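You operate a simulated robot arm through the tools that you are given. There is no shell and no other tool. Be economical: measure what you need, move in short steps, check, and stop when the job is done.

You run a simulated robot arm. Do the job below in one go: nothing can be reset, and whatever is moved stays where it is left.

JOB
Put the grey pad on the small red tray.

The check looks at the end state, three seconds after you hand in, the way a careful person would. Anything else that was tipped, shoved, dropped, spilled or broken makes it a failure.

ROBOT AND FRAMES
A 7-joint arm with a two-finger parallel gripper, fixed in place. Base frame: the origin is at the foot of the arm, x ahead of it, y to its left, z up. Units: mm, rad, N and s.
With the tool pointing down near the work surface it reaches from about 300 to 700 mm from the base axis. Its first joint turns from -1.152 to 1.152 rad. Payload 1.57 kg.
Tool frame: the origin (TCP) lies between the finger pads and is the grasp point; the fingertips stand 30 mm ahead of it; z points along the fingers, y is the line along which they close. The gripper opens to 110 mm. The fingers are 24 mm wide and 12 mm thick; the gripper's body (48 by 112 mm) begins 78 mm behind the TCP.
Orientation is told as [roll, pitch, yaw] about the base's x, y, z axes, in that order, counted from this pose: with the fingers straight down and closing along the base's y, the tool's x points along the base's -x, its y along +y and its z along -z.

CONTROLS
- The arm moves only by the tool step_arm. Its argument "series" is a list of rows, each a list of 5 numbers: the shift along the tool's x, y, z in mm, then the turn about the tool's z in rad, then the closure, from 0 (fully open) to 1 (shut). In form: [[x, y, z, yaw, grip], ...]. A call has 1 to 12 rows; each row shifts and turns the commanded pose from where the row before left it, along the tool's axes as they then stand. Each row takes 0.2 s and may step no farther than 50 mm and 0.15 rad from the row before; otherwise, or with a gripper value out of range, the whole call is refused. Where a pose cannot be reached the arm comes as near as it can. A force on the tool above 40 N (or 10 N above the force at the start of the call, whichever is more), or a blocked arm, ends the call early, and 0.2 s more pass. The fingers move at their own pace (about 108 mm/s each) and stop on an object; they squeeze with about 23 N. The grip force told is the motor's: it shows also when the fingers shut on nothing. Time passes only in rows, and 0.2 s behind the last, so rows that do not move let the fingers close. It gives the time, the measured TCP pose, the force on the tool (base axes), the opening and the grip force at its end, in the units of the frame above (readings bear some noise), and new pictures: "views" is both (left out), scene, wrist or none.
- Cameras (640 x 400 px; columns grow to the right, rows downward): "scene" is fixed at [163.5, -396.8, 1392.6]; the picture's right is [0.78, -0.62, 0.00], its down [-0.41, -0.52, -0.75] and it looks along [0.47, 0.58, -0.66] (base axes); focal length 367 px, centre (320, 200). "wrist" rides on the gripper at [-36, 0, -80] in the tool frame; the picture's right is [0.00, -1.00, 0.00], its down [0.97, 0.00, -0.24] and it looks along [0.24, 0.00, 0.97] (tool axes); focal length 218 px, centre (320, 200).
- pixel_to_xyz(camera, pixels): for up to 12 pixels [column, row] of the newest picture of that camera ("zoom" is the newest enlarged one), the place [x, y, z] in the base frame of the surface seen there, good to about 2 mm. It takes no simulated time.
- inspect(camera, box): a new picture of the part [left, top, right, bottom] of that camera's present view, enlarged. It takes no simulated time.
- close_job(): hands the job in; it is judged then, once.

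Work in short steps. Measure before you move; look again where a grasp or a placing could have gone wrong, and mend it. You have 60 turns and 120 pictures in all, those below and enlarged ones among them. Open the gripper and draw the arm clear of the work before you hand the job in, unless the task says otherwise; then end with one line.

The tools are called by a JSON object that holds its "op" and its "data". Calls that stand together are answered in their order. step_arm: Moves the arm, as the interface text tells. Its arguments: {"type":"object","properties":{"series":{"type":"array"},"views":{"type":"string","enum":["both","scene","wrist","none"]}},"required":["series"]} The other tools are called the same way: pixel_to_xyz (camera, pixels) gives the place of the surface under pixels of a picture; inspect (camera, box) takes an enlarged picture of a part of a camera's view; close_job () hands the job in.

At the start:

```text
t: 0.0
ee_pos: [352.8, 100.0, 1033.7]
tcp_rot: [0.002, 0.0, 0.002]
wrist_force: [-0.4, 0.4, 0.3]
finger_gap: 109.8
grasp_force: 0.0
```

scene: 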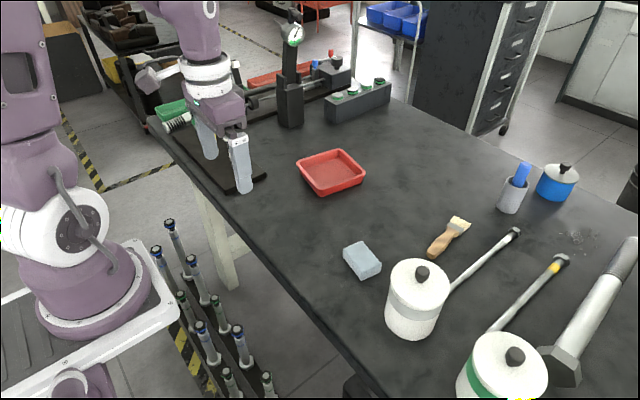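
wrist: 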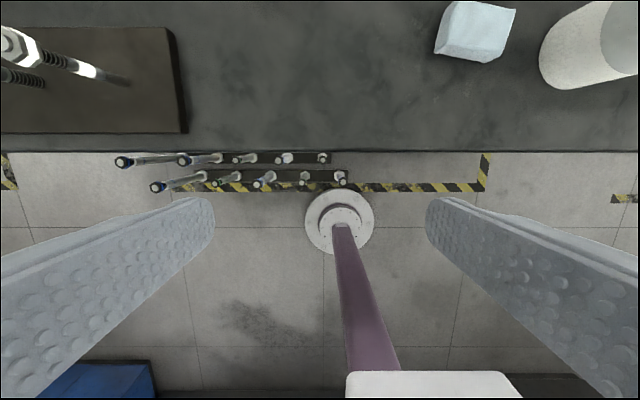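

The grey pad seems to be the block at scene (362,260); the red tray is at (331,172). I'll zoom in and measure both.

{"op": "inspect", "data": {"camera": "scene", "box": [280, 130, 440, 300]}}

{"op": "pixel_to_xyz", "data": {"camera": "scene", "pixels": [[343, 248], [363, 241], [381, 263], [361, 279], [361, 258], [330, 175], [298, 160], [340, 150], [365, 176], [322, 194], [343, 262], [415, 265]]}}

```text
2.35 times, centred on (360, 215) of scene
```

zoom: 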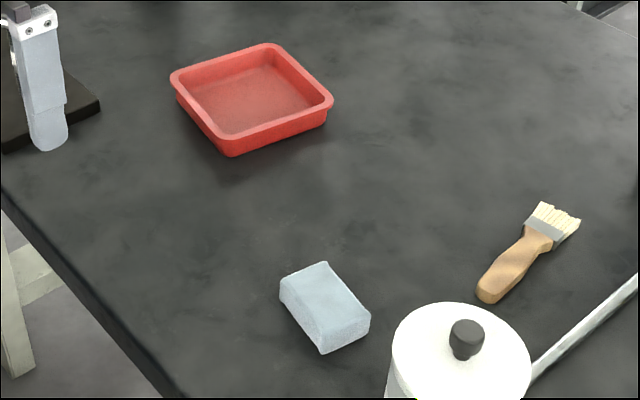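

```text
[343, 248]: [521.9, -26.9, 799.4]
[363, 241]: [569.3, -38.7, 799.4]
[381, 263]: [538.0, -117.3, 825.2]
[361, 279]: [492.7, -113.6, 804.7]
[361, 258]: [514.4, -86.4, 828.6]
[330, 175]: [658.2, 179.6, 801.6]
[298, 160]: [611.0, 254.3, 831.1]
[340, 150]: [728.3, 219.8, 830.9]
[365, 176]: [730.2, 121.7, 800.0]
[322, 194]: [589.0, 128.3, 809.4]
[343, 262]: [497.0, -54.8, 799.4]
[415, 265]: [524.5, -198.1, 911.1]
```

The pad is about 28 mm high and lies diagonally. I'll measure its top corners and the tray's rim on the zoom picture.

{"op": "pixel_to_xyz", "data": {"camera": "zoom", "pixels": [[284, 281], [325, 265], [366, 312], [321, 328], [320, 348], [325, 298], [174, 80], [268, 46], [330, 102], [230, 142], [250, 95], [440, 390]]}}

{"op": "inspect", "data": {"camera": "wrist", "box": [400, 0, 640, 150]}}

```text
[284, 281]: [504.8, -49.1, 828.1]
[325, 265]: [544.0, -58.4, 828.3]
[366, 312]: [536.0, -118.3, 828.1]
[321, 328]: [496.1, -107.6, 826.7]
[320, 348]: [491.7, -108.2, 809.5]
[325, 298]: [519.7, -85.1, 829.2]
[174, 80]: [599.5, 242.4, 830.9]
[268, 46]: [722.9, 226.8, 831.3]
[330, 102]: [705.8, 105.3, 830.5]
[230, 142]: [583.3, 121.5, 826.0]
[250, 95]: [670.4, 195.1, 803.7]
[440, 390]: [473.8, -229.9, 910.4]
```

```text
2.67 times, centred on (520, 75) of wrist
```

zoom: 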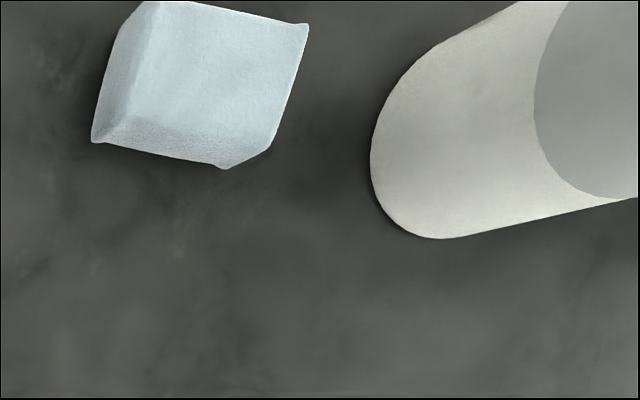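

Pad: centre about (520,-83), 42 mm wide along heading about -0.16 rad, 62 mm long, top at 828. The tray is tilted by about -0.12 rad, centre about (655,177). I'll move over the pad at height, and start turning so the fingers close over the short side.

{"op": "step_arm", "data": {"series": [[-33.4, -36.6, 0, 0, 0], [-33.4, -36.6, 0, 0, 0], [-33.4, -36.6, 0, 0, 0], [-33.4, -36.6, 0, 0, 0], [-33.4, -36.6, 0, 0, 0], [0, 0, 0, -0.141, 0], [0, 0, 0, -0.141, 0], [0, 0, 0, -0.141, 0], [0, 0, 0, -0.141, 0], [0, 0, 0, -0.141, 0]], "views": "none"}}

{"op": "step_arm", "data": {"series": [[0, 0, 0, -0.141, 0], [0, 0, 0, -0.141, 0], [0, 0, 0, -0.141, 0], [0, 0, 0, -0.141, 0], [0, 0, 0, -0.141, 0], [0, 0, 40, 0, 0], [0, 0, 40, 0, 0], [0, 0, 0, 0, 0]]}}

```text
t: 2.2
ee_pos: [519.9, -83.1, 1033.4]
tcp_rot: [-0.001, 0.001, 0.706]
wrist_force: [-0.8, 0.7, 0.9]
finger_gap: 110.0
grasp_force: 0.1
```

```text
t: 4.0
ee_pos: [519.3, -82.4, 954.0]
tcp_rot: [0.0, 0.001, 1.412]
wrist_force: [-0.5, -0.1, -0.5]
finger_gap: 110.2
grasp_force: 0.1
```

scene: 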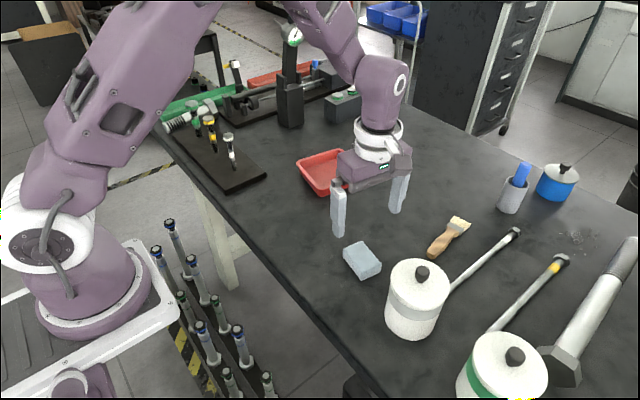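
wrist: 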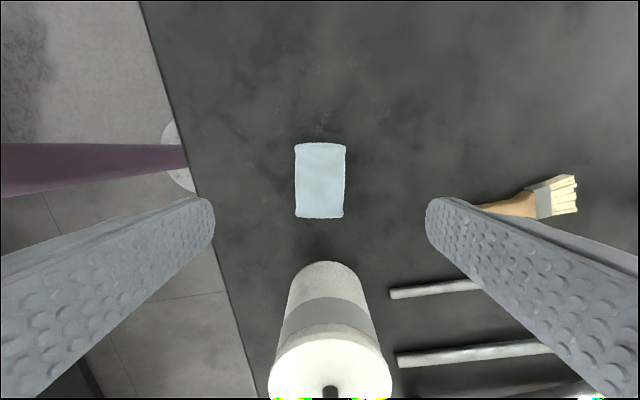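

The pad is square to the fingers at wrist (320,180). I'll measure its corners, the nearest brush point and the pot's near edge before descending.

{"op": "pixel_to_xyz", "data": {"camera": "wrist", "pixels": [[298, 147], [342, 147], [341, 213], [299, 213], [320, 180], [482, 207], [325, 264], [330, 340], [300, 285], [390, 293]]}}

```text
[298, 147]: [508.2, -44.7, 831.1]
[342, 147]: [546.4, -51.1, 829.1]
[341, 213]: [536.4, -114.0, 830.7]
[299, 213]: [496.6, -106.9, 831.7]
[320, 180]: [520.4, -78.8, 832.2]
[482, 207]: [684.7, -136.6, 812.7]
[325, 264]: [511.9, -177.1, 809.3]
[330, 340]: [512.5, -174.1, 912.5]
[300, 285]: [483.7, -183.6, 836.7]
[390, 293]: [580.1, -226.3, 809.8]
```

Pad centre is (521.5,-80). The brush and pot are well clear. I'll descend to TCP z about 834 with a 75 mm opening.

{"op": "step_arm", "data": {"series": [[-2.7, -1.8, 0, 0, 0.32], [0, 0, 40, 0, 0.32], [0, 0, 40, 0, 0.32], [0, 0, 25, 0, 0.32], [0, 0, 15, 0, 0.32], [0, 0, 0, 0, 0.32]]}}

```text
t: 5.4
ee_pos: [522.7, -78.9, 832.9]
tcp_rot: [-0.001, -0.001, 1.41]
wrist_force: [-0.3, 0.6, -0.2]
finger_gap: 75.0
grasp_force: 0.0
```

scene: 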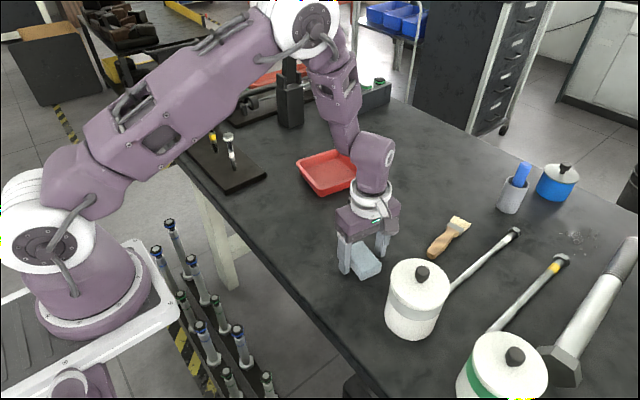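
wrist: 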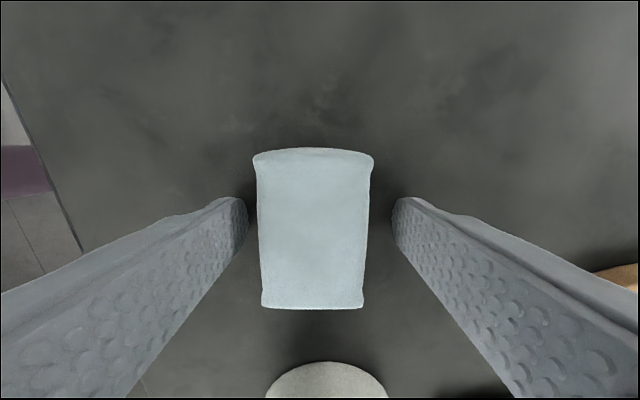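

The pad sits centred between the fingers. I'll close on it and lift slightly to check.

{"op": "step_arm", "data": {"series": [[0, 0, 0, 0, 0.6], [0, 0, 0, 0, 0.8], [0, 0, 0, 0, 1], [0, 0, 0, 0, 1], [0, 0, -15, 0, 1], [0, 0, -25, 0, 1], [0, 0, 0, 0, 1]]}}

```text
t: 7.0
ee_pos: [522.5, -79.5, 873.0]
tcp_rot: [-0.001, 0.0, 1.41]
wrist_force: [0.2, 0.3, 0.0]
finger_gap: 49.0
grasp_force: 22.8
```

scene: 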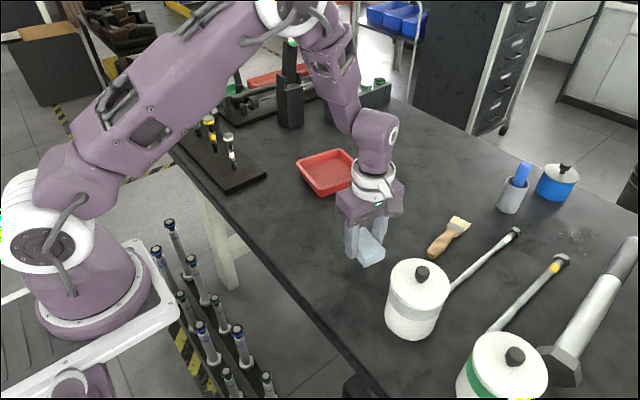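
wrist: 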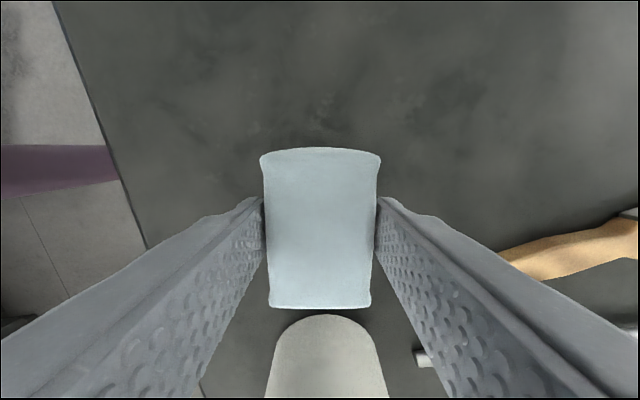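

The pad is held (gap 49, 22.8 N). Before the transfer I'll raise it and measure the stands beyond the tray.

{"op": "step_arm", "data": {"series": [[0, 0, -35, 0, 1], [0, 0, -35, 0, 1], [0, 0, 0, 0, 1]], "views": "scene"}}

{"op": "pixel_to_xyz", "data": {"camera": "scene", "pixels": [[291, 45], [291, 100], [291, 120], [265, 175], [231, 140], [380, 90], [230, 160]]}}

```text
t: 7.8
ee_pos: [522.0, -79.9, 942.2]
tcp_rot: [0.0, 0.001, 1.41]
wrist_force: [-0.2, 1.1, -0.3]
finger_gap: 48.8
grasp_force: 23.3
```

scene: 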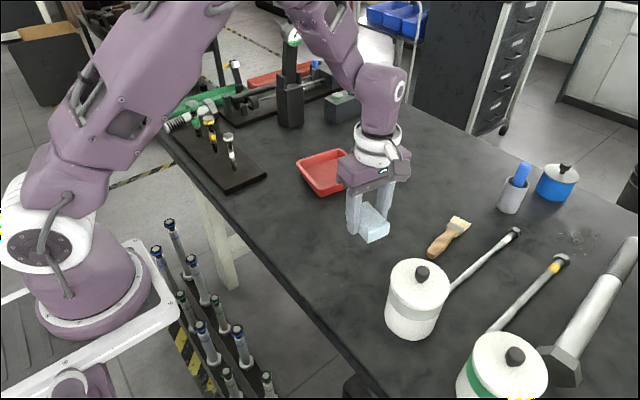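

```text
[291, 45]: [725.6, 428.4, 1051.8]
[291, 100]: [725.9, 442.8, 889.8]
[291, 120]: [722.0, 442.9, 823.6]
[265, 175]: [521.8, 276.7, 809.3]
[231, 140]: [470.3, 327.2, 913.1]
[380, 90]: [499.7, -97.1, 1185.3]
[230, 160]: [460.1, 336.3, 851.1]
```

Post (725,440) and tool stand (465,330) are well clear of the path. I'll travel to above the tray centre (653,174).

{"op": "step_arm", "data": {"series": [[-38.8, -12.7, 0, 0, 1], [-38.8, -12.7, 0, 0, 1], [-38.8, -12.7, 0, 0, 1], [-38.8, -12.7, 0, 0, 1], [-38.8, -12.7, 0, 0, 1], [-38.8, -12.7, 0, 0, 1], [-38.8, -12.7, 0, 0, 1], [0, 0, 0, 0, 1], [0, 0, 0, 0, 1]]}}

```text
t: 9.8
ee_pos: [655.0, 173.4, 943.9]
tcp_rot: [0.0, -0.001, 1.41]
wrist_force: [-0.4, -0.4, -0.6]
finger_gap: 49.1
grasp_force: 22.8
```

scene: 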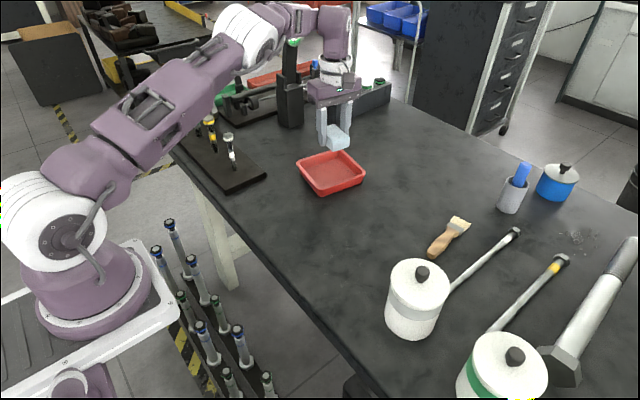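
wrist: 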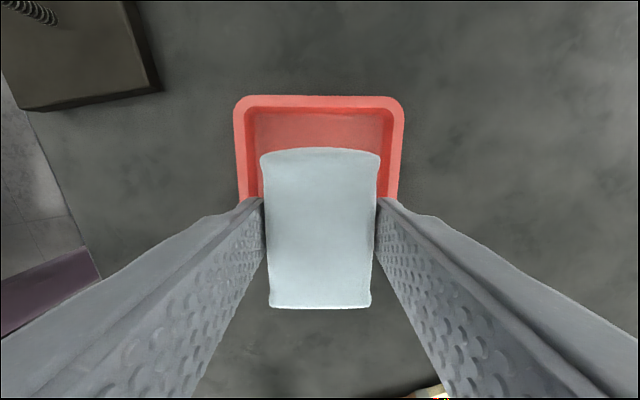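

The tray is centred behind the pad (rim columns 235–405). I'll verify the tray's far edge and floor positions.

{"op": "pixel_to_xyz", "data": {"camera": "wrist", "pixels": [[320, 99], [238, 150], [401, 150], [262, 140], [380, 138], [320, 130]]}}

{"op": "pixel_to_xyz", "data": {"camera": "scene", "pixels": [[341, 187], [330, 172], [318, 170], [345, 172], [331, 186], [312, 179], [355, 165]]}}

```text
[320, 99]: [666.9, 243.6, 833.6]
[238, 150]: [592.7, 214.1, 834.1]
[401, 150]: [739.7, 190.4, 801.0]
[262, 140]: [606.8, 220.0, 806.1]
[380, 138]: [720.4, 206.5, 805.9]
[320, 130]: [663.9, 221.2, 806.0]
```

```text
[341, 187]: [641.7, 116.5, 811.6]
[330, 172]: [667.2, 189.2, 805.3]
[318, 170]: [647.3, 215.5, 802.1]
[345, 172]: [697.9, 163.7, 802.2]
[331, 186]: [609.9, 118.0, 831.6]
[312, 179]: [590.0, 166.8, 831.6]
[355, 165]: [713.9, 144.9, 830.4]
```

The floor is at about 803–805 and the centre at about (656,178). I'll nudge 4 mm and descend to TCP 842.

{"op": "step_arm", "data": {"series": [[-4, 0, 0, 0, 1], [0, 0, 40, 0, 1], [0, 0, 35, 0, 1], [0, 0, 20, 0, 1], [0, 0, 7, 0, 1], [0, 0, 0, 0, 1]]}}

```text
t: 11.2
ee_pos: [653.5, 177.8, 841.9]
tcp_rot: [-0.001, 0.001, 1.41]
wrist_force: [0.5, 0.0, -0.9]
finger_gap: 48.9
grasp_force: 22.6
```

scene: 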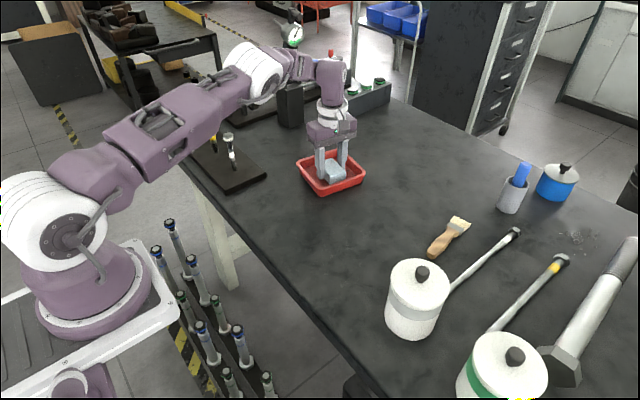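
wrist: 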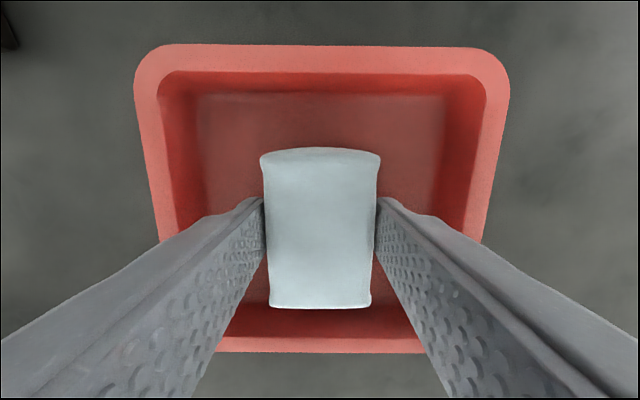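

The pad is inside the tray, clear of the walls, with no contact force yet. I'll lower it in small steps until it is just resting.

{"op": "step_arm", "data": {"series": [[0, 0, 2, 0, 1], [0, 0, 1.5, 0, 1], [0, 0, 0, 0, 1]], "views": "none"}}

```text
t: 12.0
ee_pos: [654.0, 177.5, 837.2]
tcp_rot: [0.0, 0.0, 1.411]
wrist_force: [0.8, 0.1, 0.3]
finger_gap: 49.0
grasp_force: 22.5
```

No contact force at 837 yet; one more small step down.

{"op": "step_arm", "data": {"series": [[0, 0, 1, 0, 1], [0, 0, 1, 0, 1], [0, 0, 0, 0, 1]], "views": "wrist"}}

```text
t: 12.8
ee_pos: [655.5, 177.5, 837.2]
tcp_rot: [-0.001, 0.0, 1.411]
wrist_force: [-3.8, -2.5, 14.5]
finger_gap: 49.0
grasp_force: 22.7
```

wrist: 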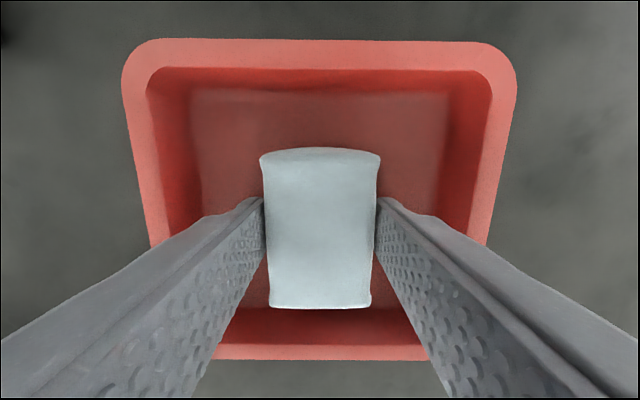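

The pad now rests on the floor (14.5 N). I'll ease up 1 mm, open only to about 62 mm so the fingers stay off the walls, and rise.

{"op": "step_arm", "data": {"series": [[0, 0, -1, 0, 1], [0, 0, 0, 0, 0.5], [0, 0, 0, 0, 0.44], [0, 0, 0, 0, 0.44], [0, 0, -15, 0, 0.44], [0, 0, -30, 0, 0.44], [0, 0, -40, 0, 0.44], [0, 0, -40, 0, 0.44], [0, 0, 0, 0, 0.44]]}}

```text
t: 14.8
ee_pos: [652.1, 177.5, 966.1]
tcp_rot: [-0.001, -0.001, 1.411]
wrist_force: [-0.1, 0.1, -0.1]
finger_gap: 61.6
grasp_force: 0.0
```

scene: 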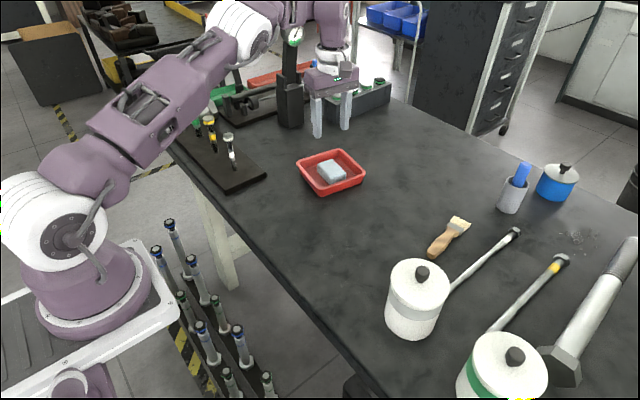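
wrist: 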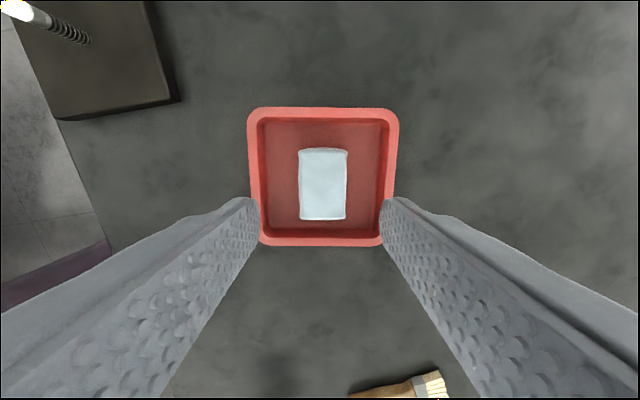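

The pad lies flat in the middle of the tray and the tray hasn't moved. I'll draw the arm back and up, opening fully.

{"op": "step_arm", "data": {"series": [[0, 0, -40, 0, 0.44], [0, 0, -20, 0, 0], [20, 40, 0, 0, 0], [20, 40, 0, 0, 0], [20, 40, 0, 0, 0], [0, 0, 0, 0, 0]], "views": "scene"}}

```text
t: 16.2
ee_pos: [652.8, 178.2, 1024.3]
tcp_rot: [-0.002, 0.0, 1.413]
wrist_force: [-0.2, -0.4, -0.3]
finger_gap: 109.8
grasp_force: 0.0
out of reach, approached as far as the arm can: row 3, 4, 5
```

scene: 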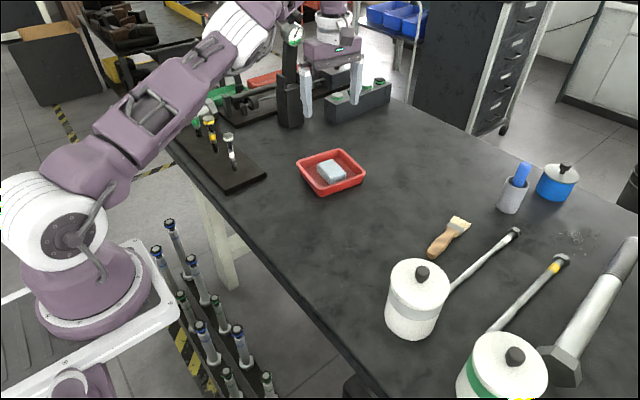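

The gripper is open and about 190 mm above the tray. The sideways retreat wasn't reached, but nothing is touching, and the scene shows the pad in the tray at (331,172) and everything else unmoved, so I'm handing in.

{"op": "close_job", "data": {}}

```text
The job is handed in.
```

The grey pad is lying flat in the middle of the small red tray; nothing else was moved, and the gripper is open about 190 mm above the tray because the final sideways retreat was out of reach.
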